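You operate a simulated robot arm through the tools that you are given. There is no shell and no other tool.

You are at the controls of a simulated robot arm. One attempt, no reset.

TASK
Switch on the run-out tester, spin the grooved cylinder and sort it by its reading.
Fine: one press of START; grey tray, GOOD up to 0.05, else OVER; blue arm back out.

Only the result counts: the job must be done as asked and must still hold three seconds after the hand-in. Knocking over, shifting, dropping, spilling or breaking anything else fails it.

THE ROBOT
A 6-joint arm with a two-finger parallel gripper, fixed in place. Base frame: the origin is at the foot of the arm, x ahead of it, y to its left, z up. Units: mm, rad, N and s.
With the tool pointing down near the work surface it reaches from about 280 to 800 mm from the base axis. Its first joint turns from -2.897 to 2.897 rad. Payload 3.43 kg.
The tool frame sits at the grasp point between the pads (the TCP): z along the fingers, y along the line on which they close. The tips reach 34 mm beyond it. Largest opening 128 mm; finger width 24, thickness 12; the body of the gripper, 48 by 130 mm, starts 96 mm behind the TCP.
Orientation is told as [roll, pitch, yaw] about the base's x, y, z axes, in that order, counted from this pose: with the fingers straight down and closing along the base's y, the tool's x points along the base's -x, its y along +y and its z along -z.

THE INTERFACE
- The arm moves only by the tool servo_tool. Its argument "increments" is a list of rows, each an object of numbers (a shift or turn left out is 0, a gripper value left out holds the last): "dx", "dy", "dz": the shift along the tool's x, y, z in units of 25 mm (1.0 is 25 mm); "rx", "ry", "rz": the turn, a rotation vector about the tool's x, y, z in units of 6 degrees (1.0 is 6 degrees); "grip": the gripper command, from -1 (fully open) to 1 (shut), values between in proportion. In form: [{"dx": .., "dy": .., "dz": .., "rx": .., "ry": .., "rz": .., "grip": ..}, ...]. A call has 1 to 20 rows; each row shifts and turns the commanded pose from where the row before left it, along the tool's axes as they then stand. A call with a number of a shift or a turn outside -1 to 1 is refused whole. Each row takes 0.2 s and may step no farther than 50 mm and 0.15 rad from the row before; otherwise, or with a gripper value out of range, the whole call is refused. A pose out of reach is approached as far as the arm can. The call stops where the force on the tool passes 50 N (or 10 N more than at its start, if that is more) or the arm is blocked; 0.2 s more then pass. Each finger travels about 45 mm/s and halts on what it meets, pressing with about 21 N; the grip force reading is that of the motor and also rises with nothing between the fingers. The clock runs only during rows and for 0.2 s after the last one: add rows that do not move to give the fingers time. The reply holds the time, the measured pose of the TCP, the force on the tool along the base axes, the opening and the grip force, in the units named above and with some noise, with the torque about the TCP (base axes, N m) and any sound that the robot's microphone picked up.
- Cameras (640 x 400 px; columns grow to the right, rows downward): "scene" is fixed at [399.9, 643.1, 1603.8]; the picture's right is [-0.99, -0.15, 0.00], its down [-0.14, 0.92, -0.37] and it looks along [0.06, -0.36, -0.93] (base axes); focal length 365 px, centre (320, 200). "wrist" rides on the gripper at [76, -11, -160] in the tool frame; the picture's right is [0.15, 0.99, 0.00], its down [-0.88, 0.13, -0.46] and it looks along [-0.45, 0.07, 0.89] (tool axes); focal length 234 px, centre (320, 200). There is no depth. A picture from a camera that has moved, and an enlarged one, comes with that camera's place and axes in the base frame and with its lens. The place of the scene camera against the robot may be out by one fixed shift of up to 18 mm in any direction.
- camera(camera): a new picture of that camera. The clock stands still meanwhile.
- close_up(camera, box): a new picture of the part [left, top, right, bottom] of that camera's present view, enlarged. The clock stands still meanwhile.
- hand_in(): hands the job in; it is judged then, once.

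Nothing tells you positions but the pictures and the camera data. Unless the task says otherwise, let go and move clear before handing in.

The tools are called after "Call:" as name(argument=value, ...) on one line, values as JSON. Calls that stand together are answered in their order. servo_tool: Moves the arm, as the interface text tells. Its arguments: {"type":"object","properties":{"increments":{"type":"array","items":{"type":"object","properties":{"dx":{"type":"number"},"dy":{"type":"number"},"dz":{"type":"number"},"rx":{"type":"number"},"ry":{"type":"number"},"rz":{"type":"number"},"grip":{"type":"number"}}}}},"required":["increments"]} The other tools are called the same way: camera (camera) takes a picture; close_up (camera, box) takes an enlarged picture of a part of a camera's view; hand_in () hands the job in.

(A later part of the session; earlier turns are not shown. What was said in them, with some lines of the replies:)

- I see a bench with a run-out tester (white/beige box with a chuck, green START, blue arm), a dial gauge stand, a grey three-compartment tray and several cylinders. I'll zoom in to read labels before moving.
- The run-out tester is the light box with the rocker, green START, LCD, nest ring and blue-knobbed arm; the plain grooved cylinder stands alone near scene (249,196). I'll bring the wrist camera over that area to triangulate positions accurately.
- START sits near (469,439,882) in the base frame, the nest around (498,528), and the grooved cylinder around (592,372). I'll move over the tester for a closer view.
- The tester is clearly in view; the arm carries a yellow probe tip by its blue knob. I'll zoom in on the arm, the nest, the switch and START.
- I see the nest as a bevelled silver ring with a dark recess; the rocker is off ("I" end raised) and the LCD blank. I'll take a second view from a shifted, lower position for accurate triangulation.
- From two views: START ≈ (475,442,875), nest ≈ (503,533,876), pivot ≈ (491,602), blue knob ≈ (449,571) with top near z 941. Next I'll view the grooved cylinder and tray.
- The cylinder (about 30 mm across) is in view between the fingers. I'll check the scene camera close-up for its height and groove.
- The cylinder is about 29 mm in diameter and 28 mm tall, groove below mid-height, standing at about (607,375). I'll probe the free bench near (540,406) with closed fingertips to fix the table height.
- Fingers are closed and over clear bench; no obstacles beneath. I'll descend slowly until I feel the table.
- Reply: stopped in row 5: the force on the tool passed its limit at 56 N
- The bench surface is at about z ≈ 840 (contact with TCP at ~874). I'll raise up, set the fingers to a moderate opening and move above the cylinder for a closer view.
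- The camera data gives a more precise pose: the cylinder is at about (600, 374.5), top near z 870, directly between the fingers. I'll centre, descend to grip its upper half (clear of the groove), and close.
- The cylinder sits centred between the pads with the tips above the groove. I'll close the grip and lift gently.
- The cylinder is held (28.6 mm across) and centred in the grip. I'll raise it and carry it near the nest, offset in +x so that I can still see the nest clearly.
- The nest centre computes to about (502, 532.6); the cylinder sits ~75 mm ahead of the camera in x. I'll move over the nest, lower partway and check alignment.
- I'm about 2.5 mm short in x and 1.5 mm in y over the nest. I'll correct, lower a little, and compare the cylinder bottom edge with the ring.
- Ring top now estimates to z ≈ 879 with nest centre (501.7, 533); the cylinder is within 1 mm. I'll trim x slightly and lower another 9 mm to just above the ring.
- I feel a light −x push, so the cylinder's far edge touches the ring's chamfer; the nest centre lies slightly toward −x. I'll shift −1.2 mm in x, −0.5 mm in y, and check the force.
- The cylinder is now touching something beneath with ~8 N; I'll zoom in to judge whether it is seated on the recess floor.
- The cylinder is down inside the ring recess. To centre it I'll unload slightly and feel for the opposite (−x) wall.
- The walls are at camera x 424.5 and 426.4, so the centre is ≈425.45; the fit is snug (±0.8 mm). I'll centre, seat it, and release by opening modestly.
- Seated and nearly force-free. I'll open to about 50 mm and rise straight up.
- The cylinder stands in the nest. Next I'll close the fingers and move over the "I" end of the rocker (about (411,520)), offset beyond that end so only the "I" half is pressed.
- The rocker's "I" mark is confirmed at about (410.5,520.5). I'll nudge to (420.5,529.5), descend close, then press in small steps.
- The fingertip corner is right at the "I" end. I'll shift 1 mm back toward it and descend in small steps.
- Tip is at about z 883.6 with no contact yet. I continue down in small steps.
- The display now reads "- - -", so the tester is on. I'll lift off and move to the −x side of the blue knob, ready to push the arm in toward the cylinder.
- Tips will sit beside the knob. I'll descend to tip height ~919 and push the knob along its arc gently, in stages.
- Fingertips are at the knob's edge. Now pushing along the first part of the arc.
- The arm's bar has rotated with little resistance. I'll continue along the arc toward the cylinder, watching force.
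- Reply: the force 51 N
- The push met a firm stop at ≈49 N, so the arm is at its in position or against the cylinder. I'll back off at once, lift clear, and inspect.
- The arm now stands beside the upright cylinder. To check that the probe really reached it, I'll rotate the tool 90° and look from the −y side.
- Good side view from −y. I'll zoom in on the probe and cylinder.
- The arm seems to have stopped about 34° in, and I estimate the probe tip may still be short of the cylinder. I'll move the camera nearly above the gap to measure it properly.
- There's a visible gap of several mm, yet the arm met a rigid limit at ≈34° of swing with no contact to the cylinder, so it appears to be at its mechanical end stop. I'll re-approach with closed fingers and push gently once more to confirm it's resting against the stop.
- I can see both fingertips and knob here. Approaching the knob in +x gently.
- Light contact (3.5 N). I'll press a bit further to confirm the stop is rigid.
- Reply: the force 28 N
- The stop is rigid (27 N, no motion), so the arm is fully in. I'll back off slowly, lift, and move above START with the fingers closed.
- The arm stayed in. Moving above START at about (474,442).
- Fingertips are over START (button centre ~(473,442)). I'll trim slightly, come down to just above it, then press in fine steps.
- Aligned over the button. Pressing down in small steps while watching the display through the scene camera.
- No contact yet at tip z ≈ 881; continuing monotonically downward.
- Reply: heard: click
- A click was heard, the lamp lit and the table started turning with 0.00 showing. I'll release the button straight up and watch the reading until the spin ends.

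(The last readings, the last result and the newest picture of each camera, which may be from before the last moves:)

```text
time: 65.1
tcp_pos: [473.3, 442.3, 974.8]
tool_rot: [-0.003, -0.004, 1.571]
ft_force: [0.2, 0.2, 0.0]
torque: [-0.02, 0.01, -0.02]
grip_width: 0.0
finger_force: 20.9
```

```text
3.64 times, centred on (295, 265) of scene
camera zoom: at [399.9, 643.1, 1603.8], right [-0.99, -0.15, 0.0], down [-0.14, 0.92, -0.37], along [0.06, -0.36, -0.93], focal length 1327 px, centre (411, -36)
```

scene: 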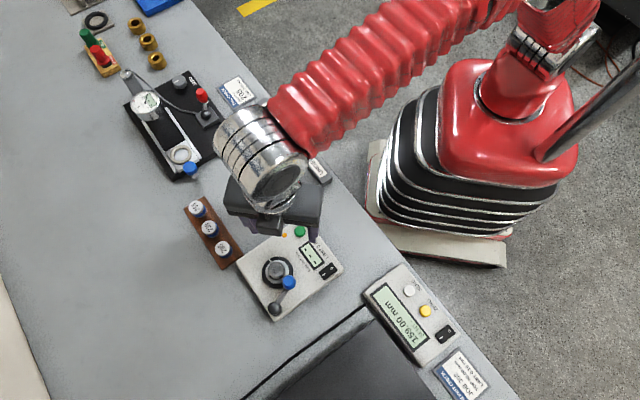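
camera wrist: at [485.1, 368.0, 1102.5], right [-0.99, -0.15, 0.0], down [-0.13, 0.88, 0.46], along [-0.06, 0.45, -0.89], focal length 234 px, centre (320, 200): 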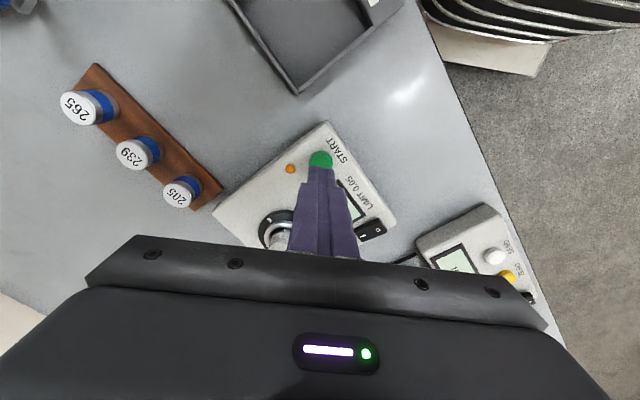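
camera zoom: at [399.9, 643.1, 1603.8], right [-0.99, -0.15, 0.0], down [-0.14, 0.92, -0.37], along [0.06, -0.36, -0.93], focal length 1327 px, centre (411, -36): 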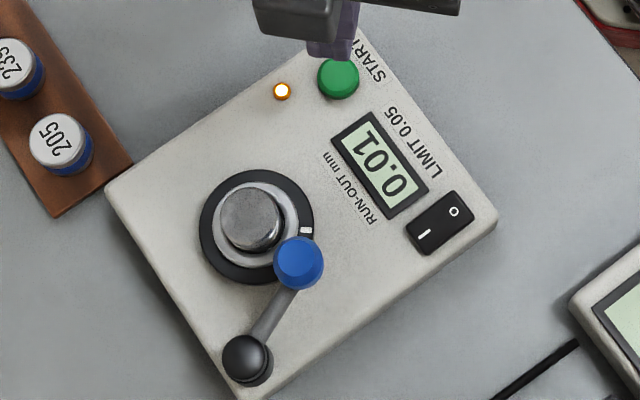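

It is still turning with a running reading of 0.01. I'll wait until the lamp goes out.

Call:
servo_tool(increments=[{}, {}, {}, {}, {}, {}, {}, {}, {}, {}, {}, {}, {}, {}, {}])

Call:
close_up(camera="scene", box=[250, 210, 340, 320])

Call:
servo_tool(increments=[{}, {}, {}, {}, {}, {}, {}, {}, {}, {}, {}, {}, {}, {}, {}])

Call:
close_up(camera="scene", box=[250, 210, 340, 320])

```text
time: 68.3
tcp_pos: [473.3, 443.6, 975.2]
tool_rot: [-0.004, -0.004, 1.57]
ft_force: [-0.8, 0.1, 0.6]
torque: [0.0, -0.01, 0.0]
grip_width: 0.0
finger_force: 20.4
```

```text
3.64 times, centred on (295, 265) of scene
camera zoom: at [399.9, 643.1, 1603.8], right [-0.99, -0.15, 0.0], down [-0.14, 0.92, -0.37], along [0.06, -0.36, -0.93], focal length 1327 px, centre (411, -36)
```

zoom: 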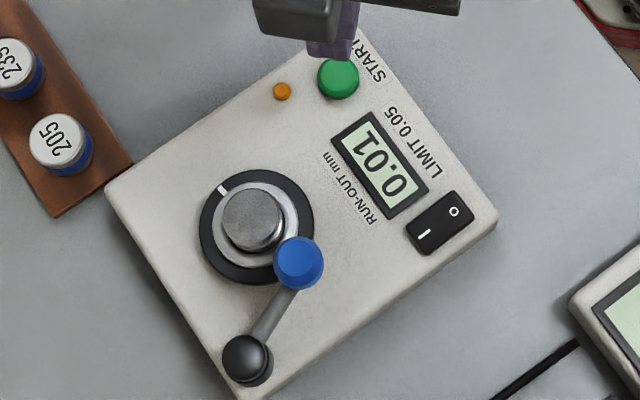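

```text
time: 71.5
tcp_pos: [473.2, 442.9, 974.5]
tool_rot: [-0.004, -0.002, 1.57]
ft_force: [1.0, -0.1, 0.2]
torque: [-0.04, -0.02, 0.03]
grip_width: 0.2
finger_force: 21.2
```

```text
3.64 times, centred on (295, 265) of scene
camera zoom: at [399.9, 643.1, 1603.8], right [-0.99, -0.15, 0.0], down [-0.14, 0.92, -0.37], along [0.06, -0.36, -0.93], focal length 1327 px, centre (411, -36)
```

zoom: 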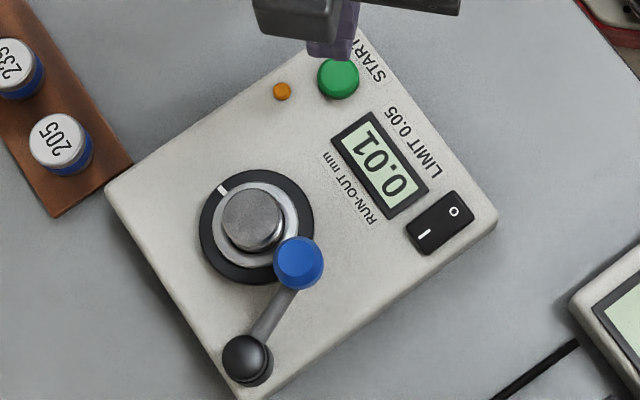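

The spin finished (lamp out, mark back to start) with 0.01 displayed, i.e. GOOD (≤ 0.05). I'll verify the digits with the wrist camera, then go to swing the blue arm back out.

Call:
servo_tool(increments=[{"dz": -0.6}, {"dy": -0.29, "dx": -0.95}, {"dy": -0.29, "dx": -0.95}, {"dy": -0.29, "dx": -0.95}, {"dy": -0.29, "dx": -0.95}, {}])

Call:
camera(camera="wrist")

Call:
close_up(camera="wrist", box=[260, 20, 420, 180])

```text
time: 72.9
tcp_pos: [502.3, 537.0, 987.7]
tool_rot: [-0.003, -0.004, 1.571]
ft_force: [0.5, 0.4, -0.6]
torque: [-0.01, -0.01, -0.02]
grip_width: 0.0
finger_force: 20.9
```

```text
taken
camera wrist: at [513.4, 460.4, 1148.3], right [-0.99, -0.15, 0.0], down [-0.13, 0.88, 0.46], along [-0.06, 0.45, -0.89], focal length 234 px, centre (320, 200)
```

wrist: 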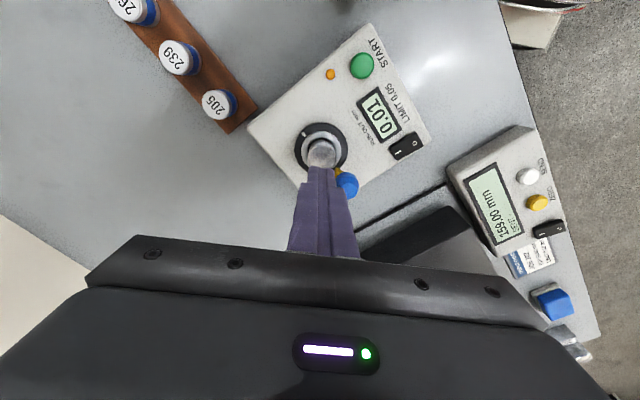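

```text
2.50 times, centred on (340, 100) of wrist
camera zoom: at [513.4, 460.4, 1148.3], right [-0.99, -0.15, 0.0], down [-0.13, 0.88, 0.46], along [-0.06, 0.45, -0.89], focal length 585 px, centre (270, 450)
```

zoom: 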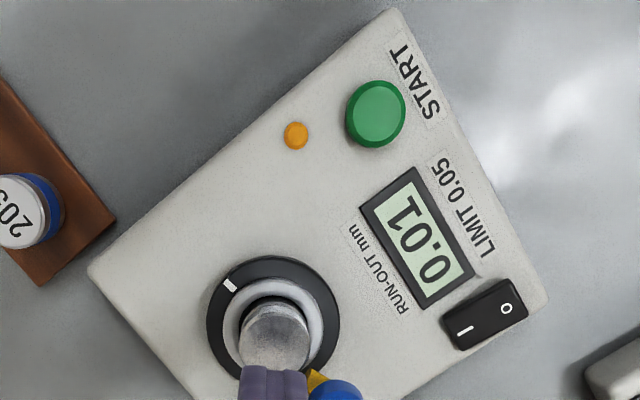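

The reading 0.01 is confirmed, so the part is GOOD. Now I'll place the closed fingers on the +x side of the knob, tips above the cylinder's top, to push the arm back out.

Call:
servo_tool(increments=[{"dx": -0.52}, {"dx": -0.5}, {}, {"dz": 0.5}, {"dz": 0.5}, {"dz": 0.34}, {}])

Call:
camera(camera="wrist")

Call:
close_up(camera="wrist", box=[260, 90, 420, 230])

```text
time: 74.5
tcp_pos: [501.1, 563.2, 956.6]
tool_rot: [-0.002, -0.002, 1.571]
ft_force: [-0.4, 1.0, -0.2]
torque: [0.0, -0.02, -0.01]
grip_width: 0.0
finger_force: 21.0
```

```text
taken
camera wrist: at [512.4, 486.1, 1116.5], right [-0.99, -0.15, 0.0], down [-0.13, 0.88, 0.46], along [-0.06, 0.45, -0.89], focal length 234 px, centre (320, 200)
```

wrist: 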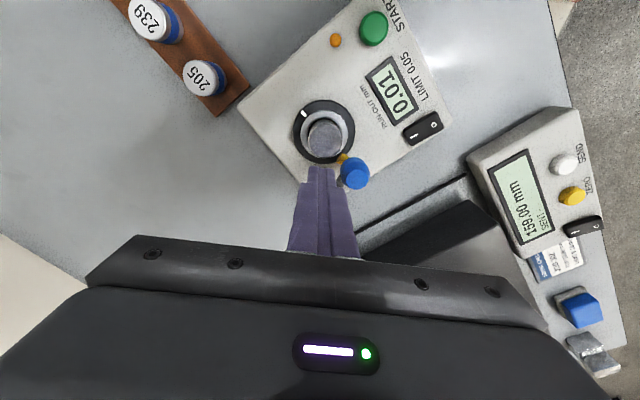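

```text
2.86 times, centred on (340, 160) of wrist
camera zoom: at [512.4, 486.1, 1116.5], right [-0.99, -0.15, 0.0], down [-0.13, 0.88, 0.46], along [-0.06, 0.45, -0.89], focal length 669 px, centre (263, 314)
```

zoom: 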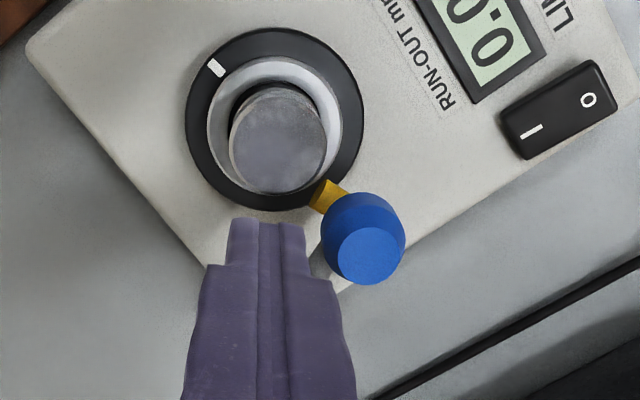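

Fingertips are beside the knob at z ≈ 922, clear of the cylinder. Pushing the knob outward along its arc.

Call:
servo_tool(increments=[{"dz": 0.08}, {"dy": 0.24}, {"dy": 0.152}, {"dy": 0.156, "dx": -0.03}, {"dy": 0.156, "dx": -0.03}, {"dy": 0.14, "dx": -0.08}, {"dy": 0.14, "dx": -0.08}, {}])

Call:
camera(camera="wrist")

Call:
close_up(camera="wrist", box=[260, 90, 420, 230])

```text
time: 76.3
tcp_pos: [476.9, 569.1, 953.4]
tool_rot: [-0.004, -0.003, 1.57]
ft_force: [0.4, -0.6, 0.5]
torque: [0.0, 0.0, 0.01]
grip_width: 0.2
finger_force: 21.1
```

```text
taken
camera wrist: at [487.4, 492.8, 1114.3], right [-0.99, -0.15, 0.0], down [-0.13, 0.88, 0.46], along [-0.06, 0.45, -0.89], focal length 234 px, centre (320, 200)
```

wrist: 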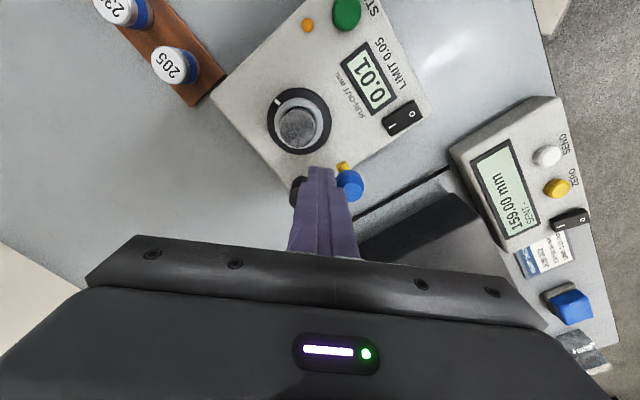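

```text
2.86 times, centred on (340, 160) of wrist
camera zoom: at [487.4, 492.8, 1114.3], right [-0.99, -0.15, 0.0], down [-0.13, 0.88, 0.46], along [-0.06, 0.45, -0.89], focal length 669 px, centre (263, 314)
```

zoom: 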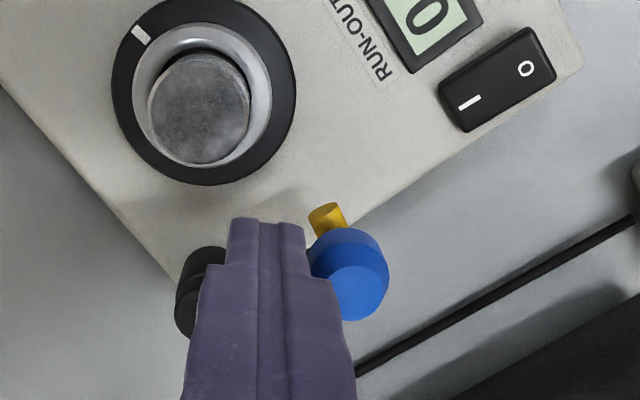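

The arm has already travelled to about its original out position (knob ≈ (448,571)). I'll nudge gently to be sure it rests at the out stop.

Call:
servo_tool(increments=[{"dy": 0.1, "dx": -0.06}, {"dy": 0.1, "dx": -0.06}, {}])

Call:
servo_tool(increments=[{"dy": 0.05, "dx": -0.02}, {}])

Call:
close_up(camera="wrist", box=[260, 90, 420, 230])

```text
time: 77.1
tcp_pos: [471.5, 571.1, 952.7]
tool_rot: [-0.003, -0.004, 1.572]
ft_force: [2.0, -1.3, -0.9]
torque: [-0.08, -0.04, 0.01]
grip_width: 0.1
finger_force: 20.8
```

```text
time: 77.7
tcp_pos: [471.3, 572.2, 954.6]
tool_rot: [-0.005, -0.003, 1.572]
ft_force: [10.6, -0.7, -2.3]
torque: [-0.03, -0.38, 0.01]
grip_width: 0.0
finger_force: 21.4
```

```text
2.86 times, centred on (340, 160) of wrist
camera zoom: at [481.9, 495.6, 1114.3], right [-0.99, -0.15, -0.01], down [-0.13, 0.88, 0.46], along [-0.06, 0.45, -0.89], focal length 669 px, centre (263, 314)
```

zoom: 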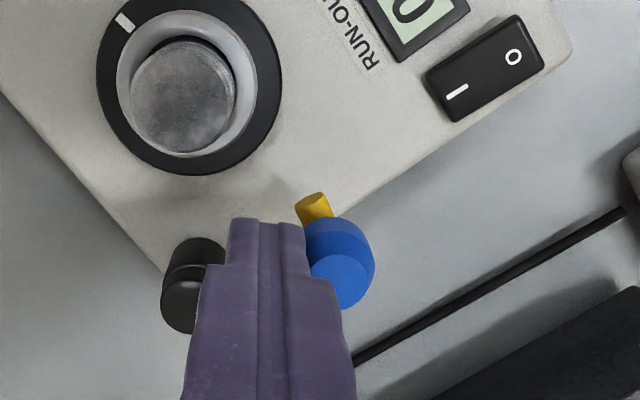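

The arm is firmly at its out stop. Next I'll retreat, rise, open the fingers and position over the cylinder in the nest.

Call:
servo_tool(increments=[{"dy": -0.1}, {"dy": -0.2}, {"dz": -0.5}, {"dz": -0.5}, {"dz": -0.5}, {"grip": 0.22, "dx": 0.5, "dy": -0.3}, {"dx": 0.5, "dy": -0.3}, {"dx": 0.58, "dy": -0.32}, {}, {}, {}])

Call:
camera(camera="wrist")

Call:
close_up(camera="wrist", box=[240, 100, 400, 230])

Call:
close_up(camera="scene", box=[240, 200, 350, 320])

```text
time: 80.1
tcp_pos: [501.2, 531.9, 990.1]
tool_rot: [-0.004, -0.004, 1.572]
ft_force: [-0.2, 0.2, -0.2]
torque: [-0.02, -0.02, 0.01]
grip_width: 49.6
finger_force: 0.1
```

```text
taken
camera wrist: at [512.2, 455.0, 1150.7], right [-0.99, -0.15, 0.0], down [-0.13, 0.88, 0.46], along [-0.06, 0.45, -0.89], focal length 234 px, centre (320, 200)
```

wrist: 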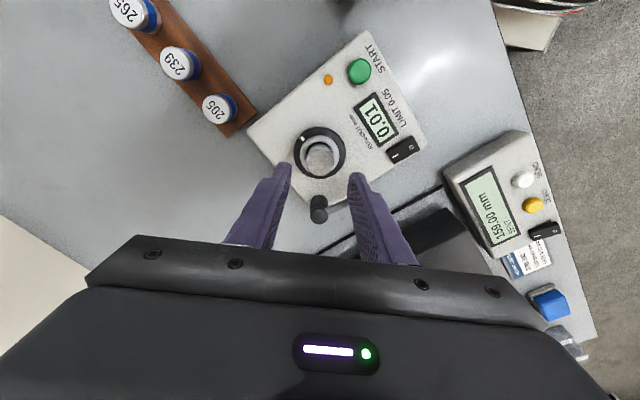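

```text
3.08 times, centred on (320, 165) of wrist
camera zoom: at [512.2, 455.0, 1150.7], right [-0.99, -0.15, 0.0], down [-0.13, 0.88, 0.46], along [-0.06, 0.45, -0.89], focal length 720 px, centre (320, 308)
```

zoom: 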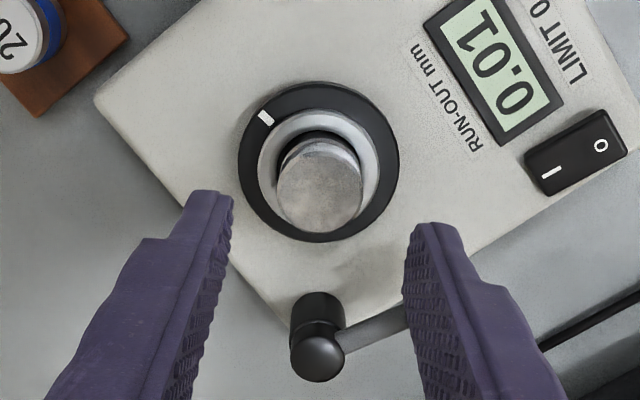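

```text
3.33 times, centred on (295, 260) of scene
camera zoom: at [399.9, 643.1, 1603.8], right [-0.99, -0.15, 0.0], down [-0.14, 0.92, -0.37], along [0.06, -0.36, -0.93], focal length 1216 px, centre (403, 0)
```

zoom: 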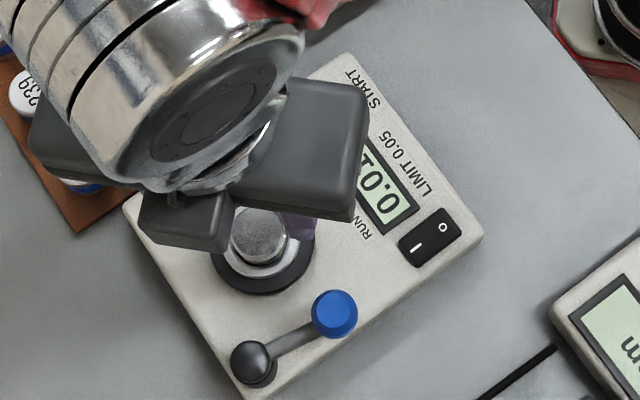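

The arm is out and the cylinder is centred between the open fingers. Descending to the same grip height as before and closing.

Call:
servo_tool(increments=[{"dx": -0.06}, {"dz": 0.6}, {"dz": 0.6}, {"dz": 0.6}, {"dz": 0.5}, {"dz": 0.1}, {}])

Call:
close_up(camera="wrist", box=[240, 100, 400, 230])

```text
time: 81.7
tcp_pos: [501.5, 535.1, 930.7]
tool_rot: [-0.003, -0.003, 1.571]
ft_force: [0.4, -0.6, -0.3]
torque: [0.01, -0.01, 0.01]
grip_width: 49.8
finger_force: 0.1
```

```text
3.08 times, centred on (320, 165) of wrist
camera zoom: at [512.4, 458.1, 1091.5], right [-0.99, -0.15, 0.0], down [-0.13, 0.88, 0.46], along [-0.06, 0.45, -0.89], focal length 720 px, centre (320, 308)
```

zoom: 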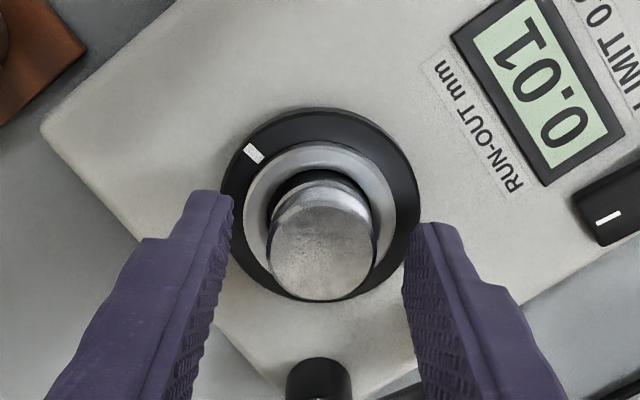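

Slightly past centre in y; I'll shift back 2 mm and close on the cylinder.

Call:
servo_tool(increments=[{"dx": 0.07}, {"grip": 1}, {}, {}, {}, {}])

Call:
close_up(camera="wrist", box=[240, 100, 400, 230])

```text
time: 83.1
tcp_pos: [501.3, 532.2, 931.0]
tool_rot: [-0.002, -0.003, 1.572]
ft_force: [1.4, 0.3, 1.5]
torque: [0.0, -0.11, -0.02]
grip_width: 28.5
finger_force: 20.8
```

```text
3.08 times, centred on (320, 165) of wrist
camera zoom: at [512.1, 455.9, 1091.5], right [-0.99, -0.15, 0.0], down [-0.13, 0.88, 0.46], along [-0.06, 0.45, -0.89], focal length 720 px, centre (320, 308)
```

zoom: 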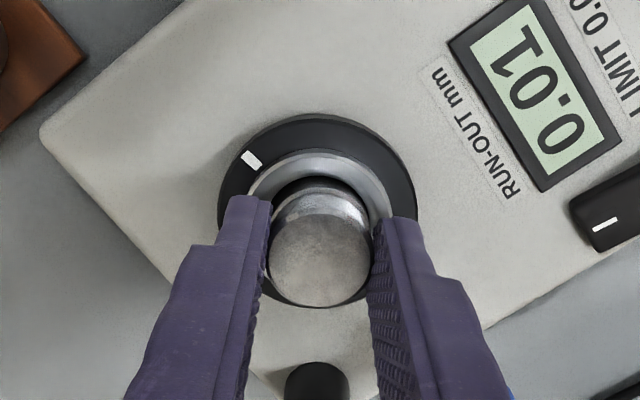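

Gripped. I'll lift straight out of the nest and check.

Call:
servo_tool(increments=[{"dz": -0.2}, {"dz": -0.4}, {"dz": -0.6}, {"dz": -0.6}, {"dz": -0.6}, {}])

Call:
camera(camera="wrist")

Call:
close_up(camera="scene", box=[240, 200, 350, 320])

```text
time: 84.5
tcp_pos: [500.5, 531.6, 991.1]
tool_rot: [-0.004, -0.003, 1.569]
ft_force: [-0.8, -0.8, -0.5]
torque: [0.0, 0.01, 0.02]
grip_width: 28.6
finger_force: 20.8
```

```text
taken
camera wrist: at [512.1, 455.5, 1152.0], right [-0.99, -0.15, 0.0], down [-0.13, 0.88, 0.46], along [-0.06, 0.45, -0.89], focal length 234 px, centre (320, 200)
```

wrist: 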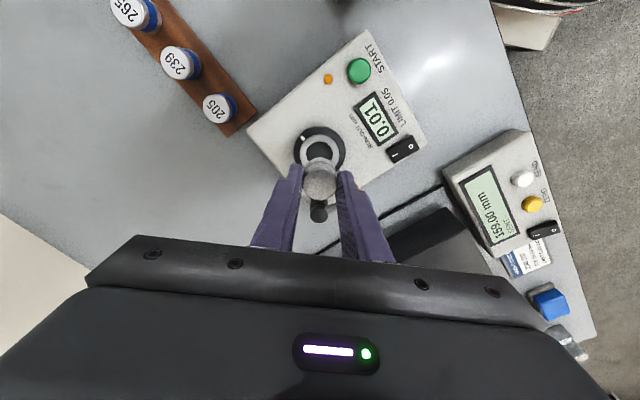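

```text
3.33 times, centred on (295, 260) of scene
camera zoom: at [399.9, 643.1, 1603.8], right [-0.99, -0.15, 0.0], down [-0.14, 0.92, -0.37], along [0.06, -0.36, -0.93], focal length 1216 px, centre (403, 0)
```

zoom: 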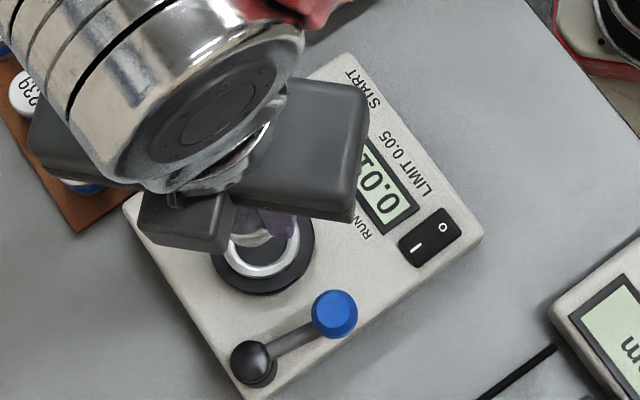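

The cylinder came out cleanly and the nest is empty. Carrying it toward the grey tray, stopping short so I can see the GOOD compartment.

Call:
servo_tool(increments=[{"dx": 0.984, "dy": -0.284}, {"dx": 0.984, "dy": -0.284}, {"dx": 0.984, "dy": -0.284}, {"dx": 0.984, "dy": -0.284}, {"dx": 0.984, "dy": -0.284}, {"dx": 0.984, "dy": -0.284}, {"dx": 0.984, "dy": -0.284}, {"dx": 0.984, "dy": -0.284}, {"dx": 0.984, "dy": -0.284}, {}, {}])

Call:
camera(camera="wrist")

Call:
close_up(camera="wrist", box=[210, 20, 430, 220])

Call:
camera(camera="scene")

```text
time: 86.9
tcp_pos: [565.0, 311.1, 991.9]
tool_rot: [-0.002, -0.003, 1.572]
ft_force: [-0.6, -0.3, -0.9]
torque: [0.01, 0.01, -0.02]
grip_width: 28.8
finger_force: 21.1
```

```text
taken
camera wrist: at [575.0, 234.3, 1150.9], right [-0.99, -0.15, 0.0], down [-0.13, 0.88, 0.46], along [-0.06, 0.45, -0.89], focal length 234 px, centre (320, 200)
```

wrist: 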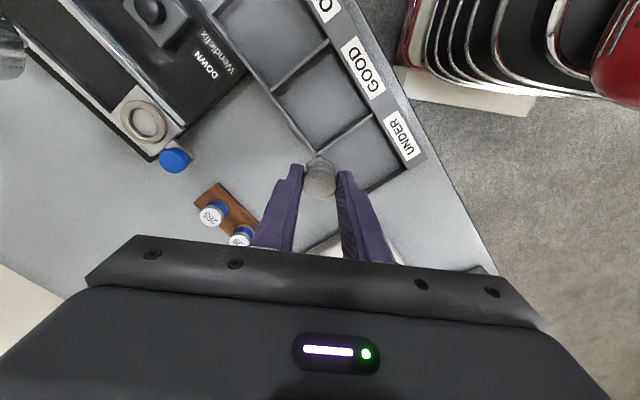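

```text
2.00 times, centred on (320, 120) of wrist
camera zoom: at [575.0, 234.3, 1150.9], right [-0.99, -0.15, 0.0], down [-0.13, 0.88, 0.46], along [-0.06, 0.45, -0.89], focal length 468 px, centre (320, 360)
```

zoom: 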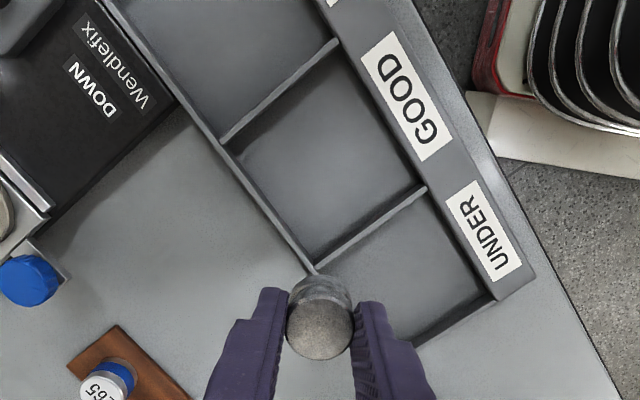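

```text
taken
```

scene: 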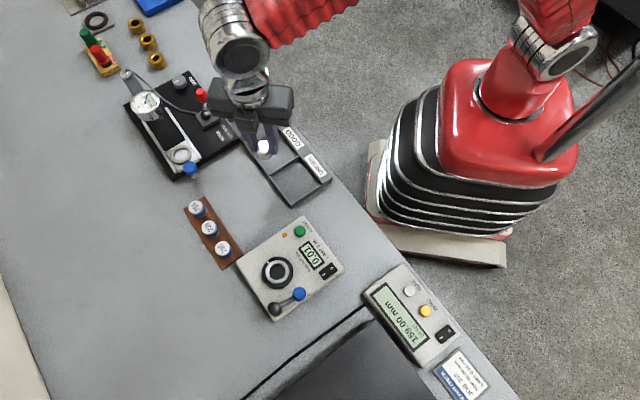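

The GOOD compartment centre computes to about (569,257). Moving over it and checking before lowering.

Call:
servo_tool(increments=[{"dx": 0.71, "dy": -0.073}, {"dx": 0.71, "dy": -0.073}, {"dx": 0.71, "dy": -0.073}, {}, {"dz": 0.8}, {"dz": 0.8}, {}])

Call:
camera(camera="wrist")

Call:
close_up(camera="wrist", box=[210, 60, 430, 260])

Call:
close_up(camera="scene", box=[190, 80, 340, 220])

```text
time: 88.5
tcp_pos: [570.3, 258.1, 950.0]
tool_rot: [-0.003, -0.004, 1.572]
ft_force: [-0.9, -0.6, -1.0]
torque: [0.0, 0.0, 0.02]
grip_width: 28.6
finger_force: 20.9
```

```text
taken
camera wrist: at [581.1, 181.7, 1109.8], right [-0.99, -0.15, 0.0], down [-0.13, 0.88, 0.46], along [-0.06, 0.45, -0.89], focal length 234 px, centre (320, 200)
```

wrist: 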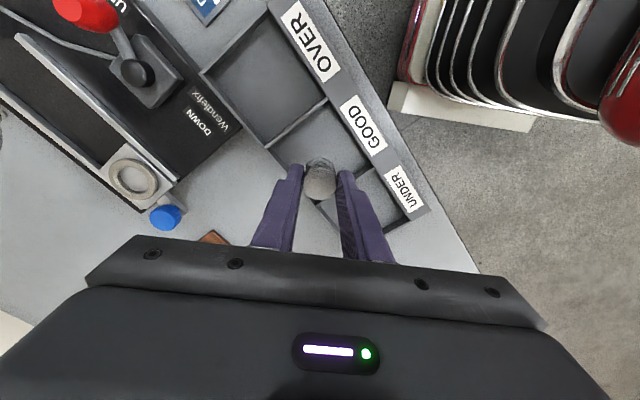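

```text
2.00 times, centred on (320, 160) of wrist
camera zoom: at [581.1, 181.7, 1109.8], right [-0.99, -0.15, 0.0], down [-0.13, 0.88, 0.46], along [-0.06, 0.45, -0.89], focal length 468 px, centre (320, 280)
```

zoom: 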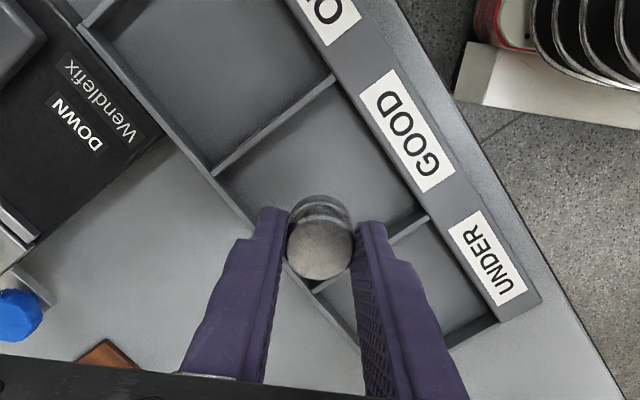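

```text
2.86 times, centred on (265, 150) of scene
camera zoom: at [399.9, 643.1, 1603.8], right [-0.99, -0.15, 0.0], down [-0.14, 0.92, -0.37], along [0.06, -0.36, -0.93], focal length 1043 px, centre (477, 343)
```

zoom: 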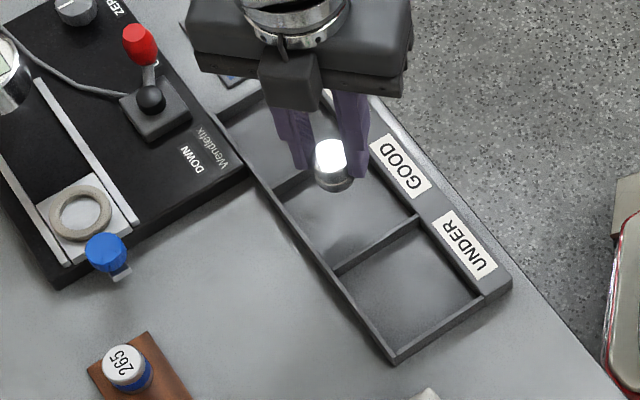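

Centred over the GOOD compartment. Lowering to just above the floor, then in fine steps until touchdown.

Call:
servo_tool(increments=[{"dx": 0.04, "dy": 0.03}, {"dz": 0.5}, {"dz": 0.5}, {"dz": 0.5}, {"dz": 0.4}, {}])

Call:
servo_tool(increments=[{"dz": 0.08}, {"dz": 0.06}, {}])

Call:
camera(camera="wrist")

```text
time: 89.9
tcp_pos: [568.9, 257.4, 902.4]
tool_rot: [-0.003, -0.004, 1.57]
ft_force: [-0.3, 0.0, 0.2]
torque: [-0.02, 0.0, 0.0]
grip_width: 28.7
finger_force: 20.9
```

```text
time: 90.7
tcp_pos: [568.9, 256.5, 900.3]
tool_rot: [-0.004, -0.004, 1.572]
ft_force: [1.1, 0.0, -0.8]
torque: [-0.02, 0.02, 0.01]
grip_width: 28.8
finger_force: 21.4
```

```text
taken
camera wrist: at [580.6, 180.4, 1059.6], right [-0.99, -0.15, 0.0], down [-0.13, 0.88, 0.46], along [-0.06, 0.45, -0.89], focal length 234 px, centre (320, 200)
```

wrist: 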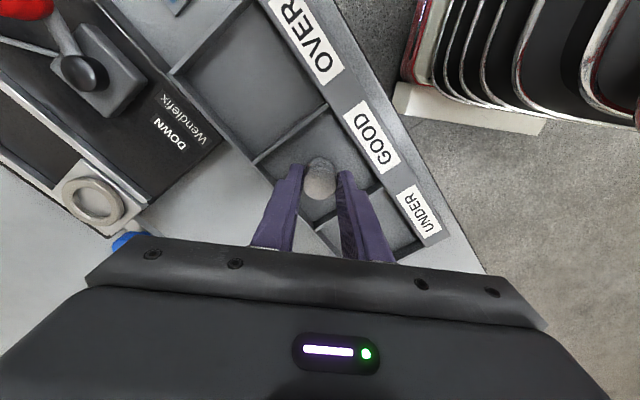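

Bottom is at about z 851, no contact yet. Continuing in small steps.

Call:
servo_tool(increments=[{"dz": 0.06}, {"dz": 0.06}, {}])

Call:
servo_tool(increments=[{"dz": 0.05}, {}])

Call:
servo_tool(increments=[{"dz": 0.05}, {}])

Call:
close_up(camera="wrist", box=[240, 100, 400, 230])

```text
time: 91.5
tcp_pos: [569.6, 256.2, 897.8]
tool_rot: [-0.004, -0.003, 1.571]
ft_force: [-0.1, -0.5, -1.2]
torque: [-0.02, 0.01, -0.02]
grip_width: 28.6
finger_force: 21.0
```

```text
time: 92.1
tcp_pos: [568.9, 257.9, 895.0]
tool_rot: [-0.004, -0.004, 1.57]
ft_force: [-0.6, 1.0, -0.5]
torque: [0.0, -0.03, 0.02]
grip_width: 28.9
finger_force: 21.2
```

```text
time: 92.7
tcp_pos: [569.1, 257.8, 894.0]
tool_rot: [-0.006, -0.003, 1.57]
ft_force: [0.8, -1.3, 3.2]
torque: [-0.08, -0.02, 0.04]
grip_width: 28.8
finger_force: 21.3
```

```text
3.08 times, centred on (320, 165) of wrist
camera zoom: at [580.4, 180.6, 1054.9], right [-0.99, -0.15, -0.01], down [-0.13, 0.88, 0.46], along [-0.06, 0.45, -0.89], focal length 720 px, centre (320, 308)
```

zoom: 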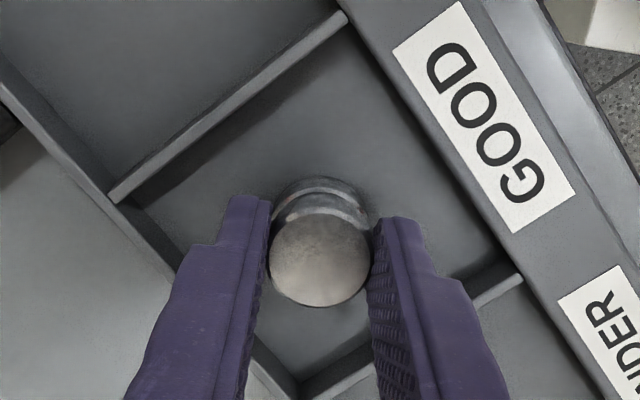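

Touchdown in the GOOD compartment (~3 N). Opening the fingers modestly and lifting straight up.

Call:
servo_tool(increments=[{"grip": 0.31}, {}, {}, {"dz": -0.1}, {"dz": -0.4}, {"dz": -0.8}, {"dz": -0.8}, {"dz": -0.8}, {}])

Call:
camera(camera="wrist")

Call:
close_up(camera="wrist", box=[220, 80, 420, 230])

```text
time: 94.7
tcp_pos: [570.4, 256.2, 966.2]
tool_rot: [-0.003, -0.004, 1.572]
ft_force: [-0.3, 1.0, 0.7]
torque: [0.03, 0.0, 0.02]
grip_width: 44.3
finger_force: 0.0
```

```text
taken
camera wrist: at [581.3, 179.5, 1126.8], right [-0.99, -0.15, 0.0], down [-0.13, 0.88, 0.46], along [-0.06, 0.45, -0.89], focal length 234 px, centre (320, 200)
```

wrist: 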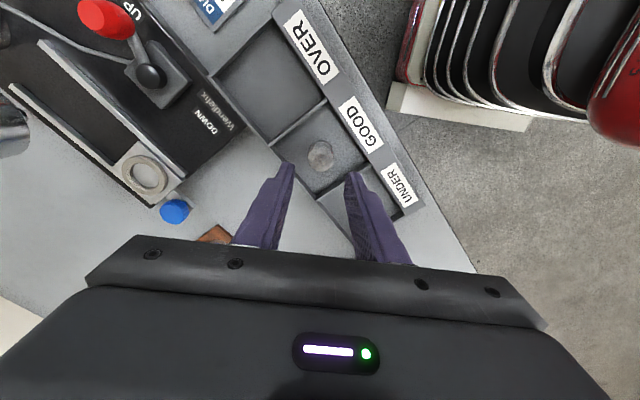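

```text
2.67 times, centred on (320, 155) of wrist
camera zoom: at [581.3, 179.5, 1126.8], right [-0.99, -0.15, 0.0], down [-0.13, 0.88, 0.46], along [-0.06, 0.45, -0.89], focal length 624 px, centre (320, 320)
```

zoom: 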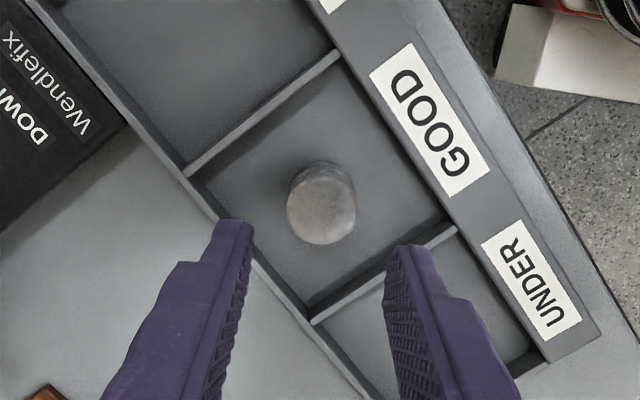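

The cylinder stands upright in the GOOD compartment. I'll rise clear and do a final check of the tester and the whole bench.

Call:
servo_tool(increments=[{"dz": -1}, {"dz": -1}, {"dz": -1}, {"dz": -1}, {"dx": 1}, {"dx": 1}, {"dx": 1}, {"dy": 1}, {"dy": 1}, {"dy": 1}, {"dy": 1}, {}])

Call:
camera(camera="scene")

Call:
close_up(camera="scene", box=[230, 200, 350, 330])

Call:
close_up(camera="scene", box=[70, 0, 350, 220])

```text
time: 97.3
tcp_pos: [466.4, 181.4, 1066.0]
tool_rot: [-0.003, -0.005, 1.569]
ft_force: [0.2, 0.1, 0.6]
torque: [0.05, 0.01, 0.03]
grip_width: 43.8
finger_force: 0.1
```

```text
taken
```

scene: 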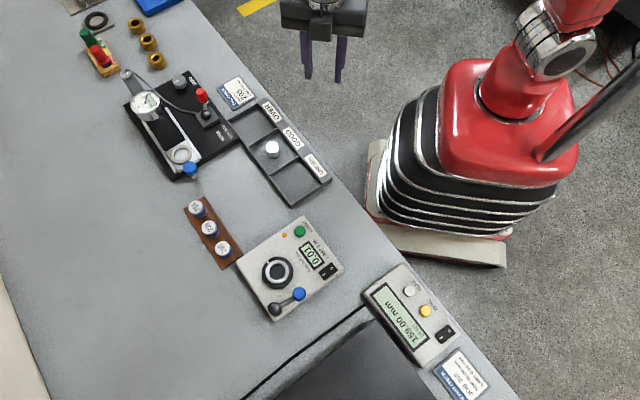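

```text
3.08 times, centred on (290, 265) of scene
camera zoom: at [399.9, 643.1, 1603.8], right [-0.99, -0.15, 0.0], down [-0.14, 0.92, -0.37], along [0.06, -0.36, -0.93], focal length 1123 px, centre (412, 0)
```

zoom: 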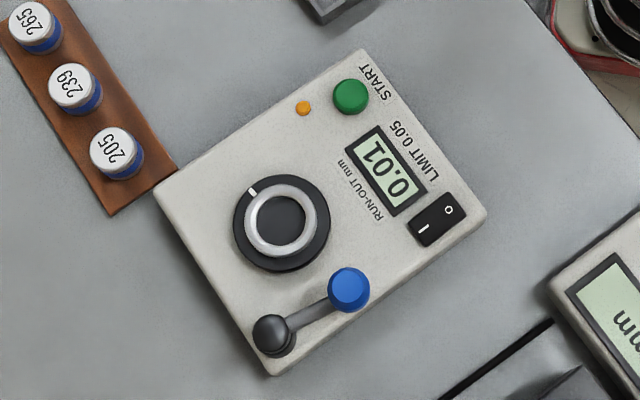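

```text
1.82 times, centred on (210, 110) of scene
camera zoom: at [399.9, 643.1, 1603.8], right [-0.99, -0.15, 0.0], down [-0.14, 0.92, -0.37], along [0.06, -0.36, -0.93], focal length 663 px, centre (520, 364)
```

zoom: 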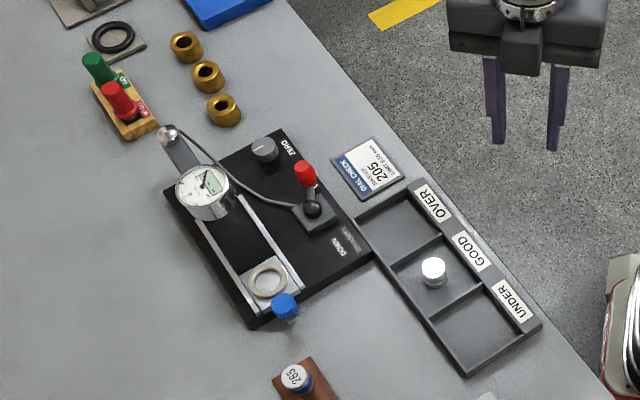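

Everything checks out. The tester is on, showing 0.01 mm from a single START press. The cylinder stands in the GOOD compartment, the blue arm is back at its out position, nothing else has moved and the gripper is clear. Handing in.

Call:
hand_in()

```text
The job is handed in.
```

I switched on the run-out tester, spun the grooved cylinder with one press of START, and read 0.01 mm. That is within the 0.05 limit, so the cylinder now stands upright in the GOOD compartment of the grey tray. The blue arm is back at its out stop, the tester is still on, and nothing else was moved. I let go, moved clear and handed in; no verdict has come back.

**Possible doubt about the reading:** when I swung the blue arm in, it hit a rigid stop with the probe tip looking several millimetres short of the cylinder. I took that stop as its proper in position. The tester ran a full turn and gave a reading. I could not confirm that the probe touched the part, and I did not repeat the test because only one press was allowed.
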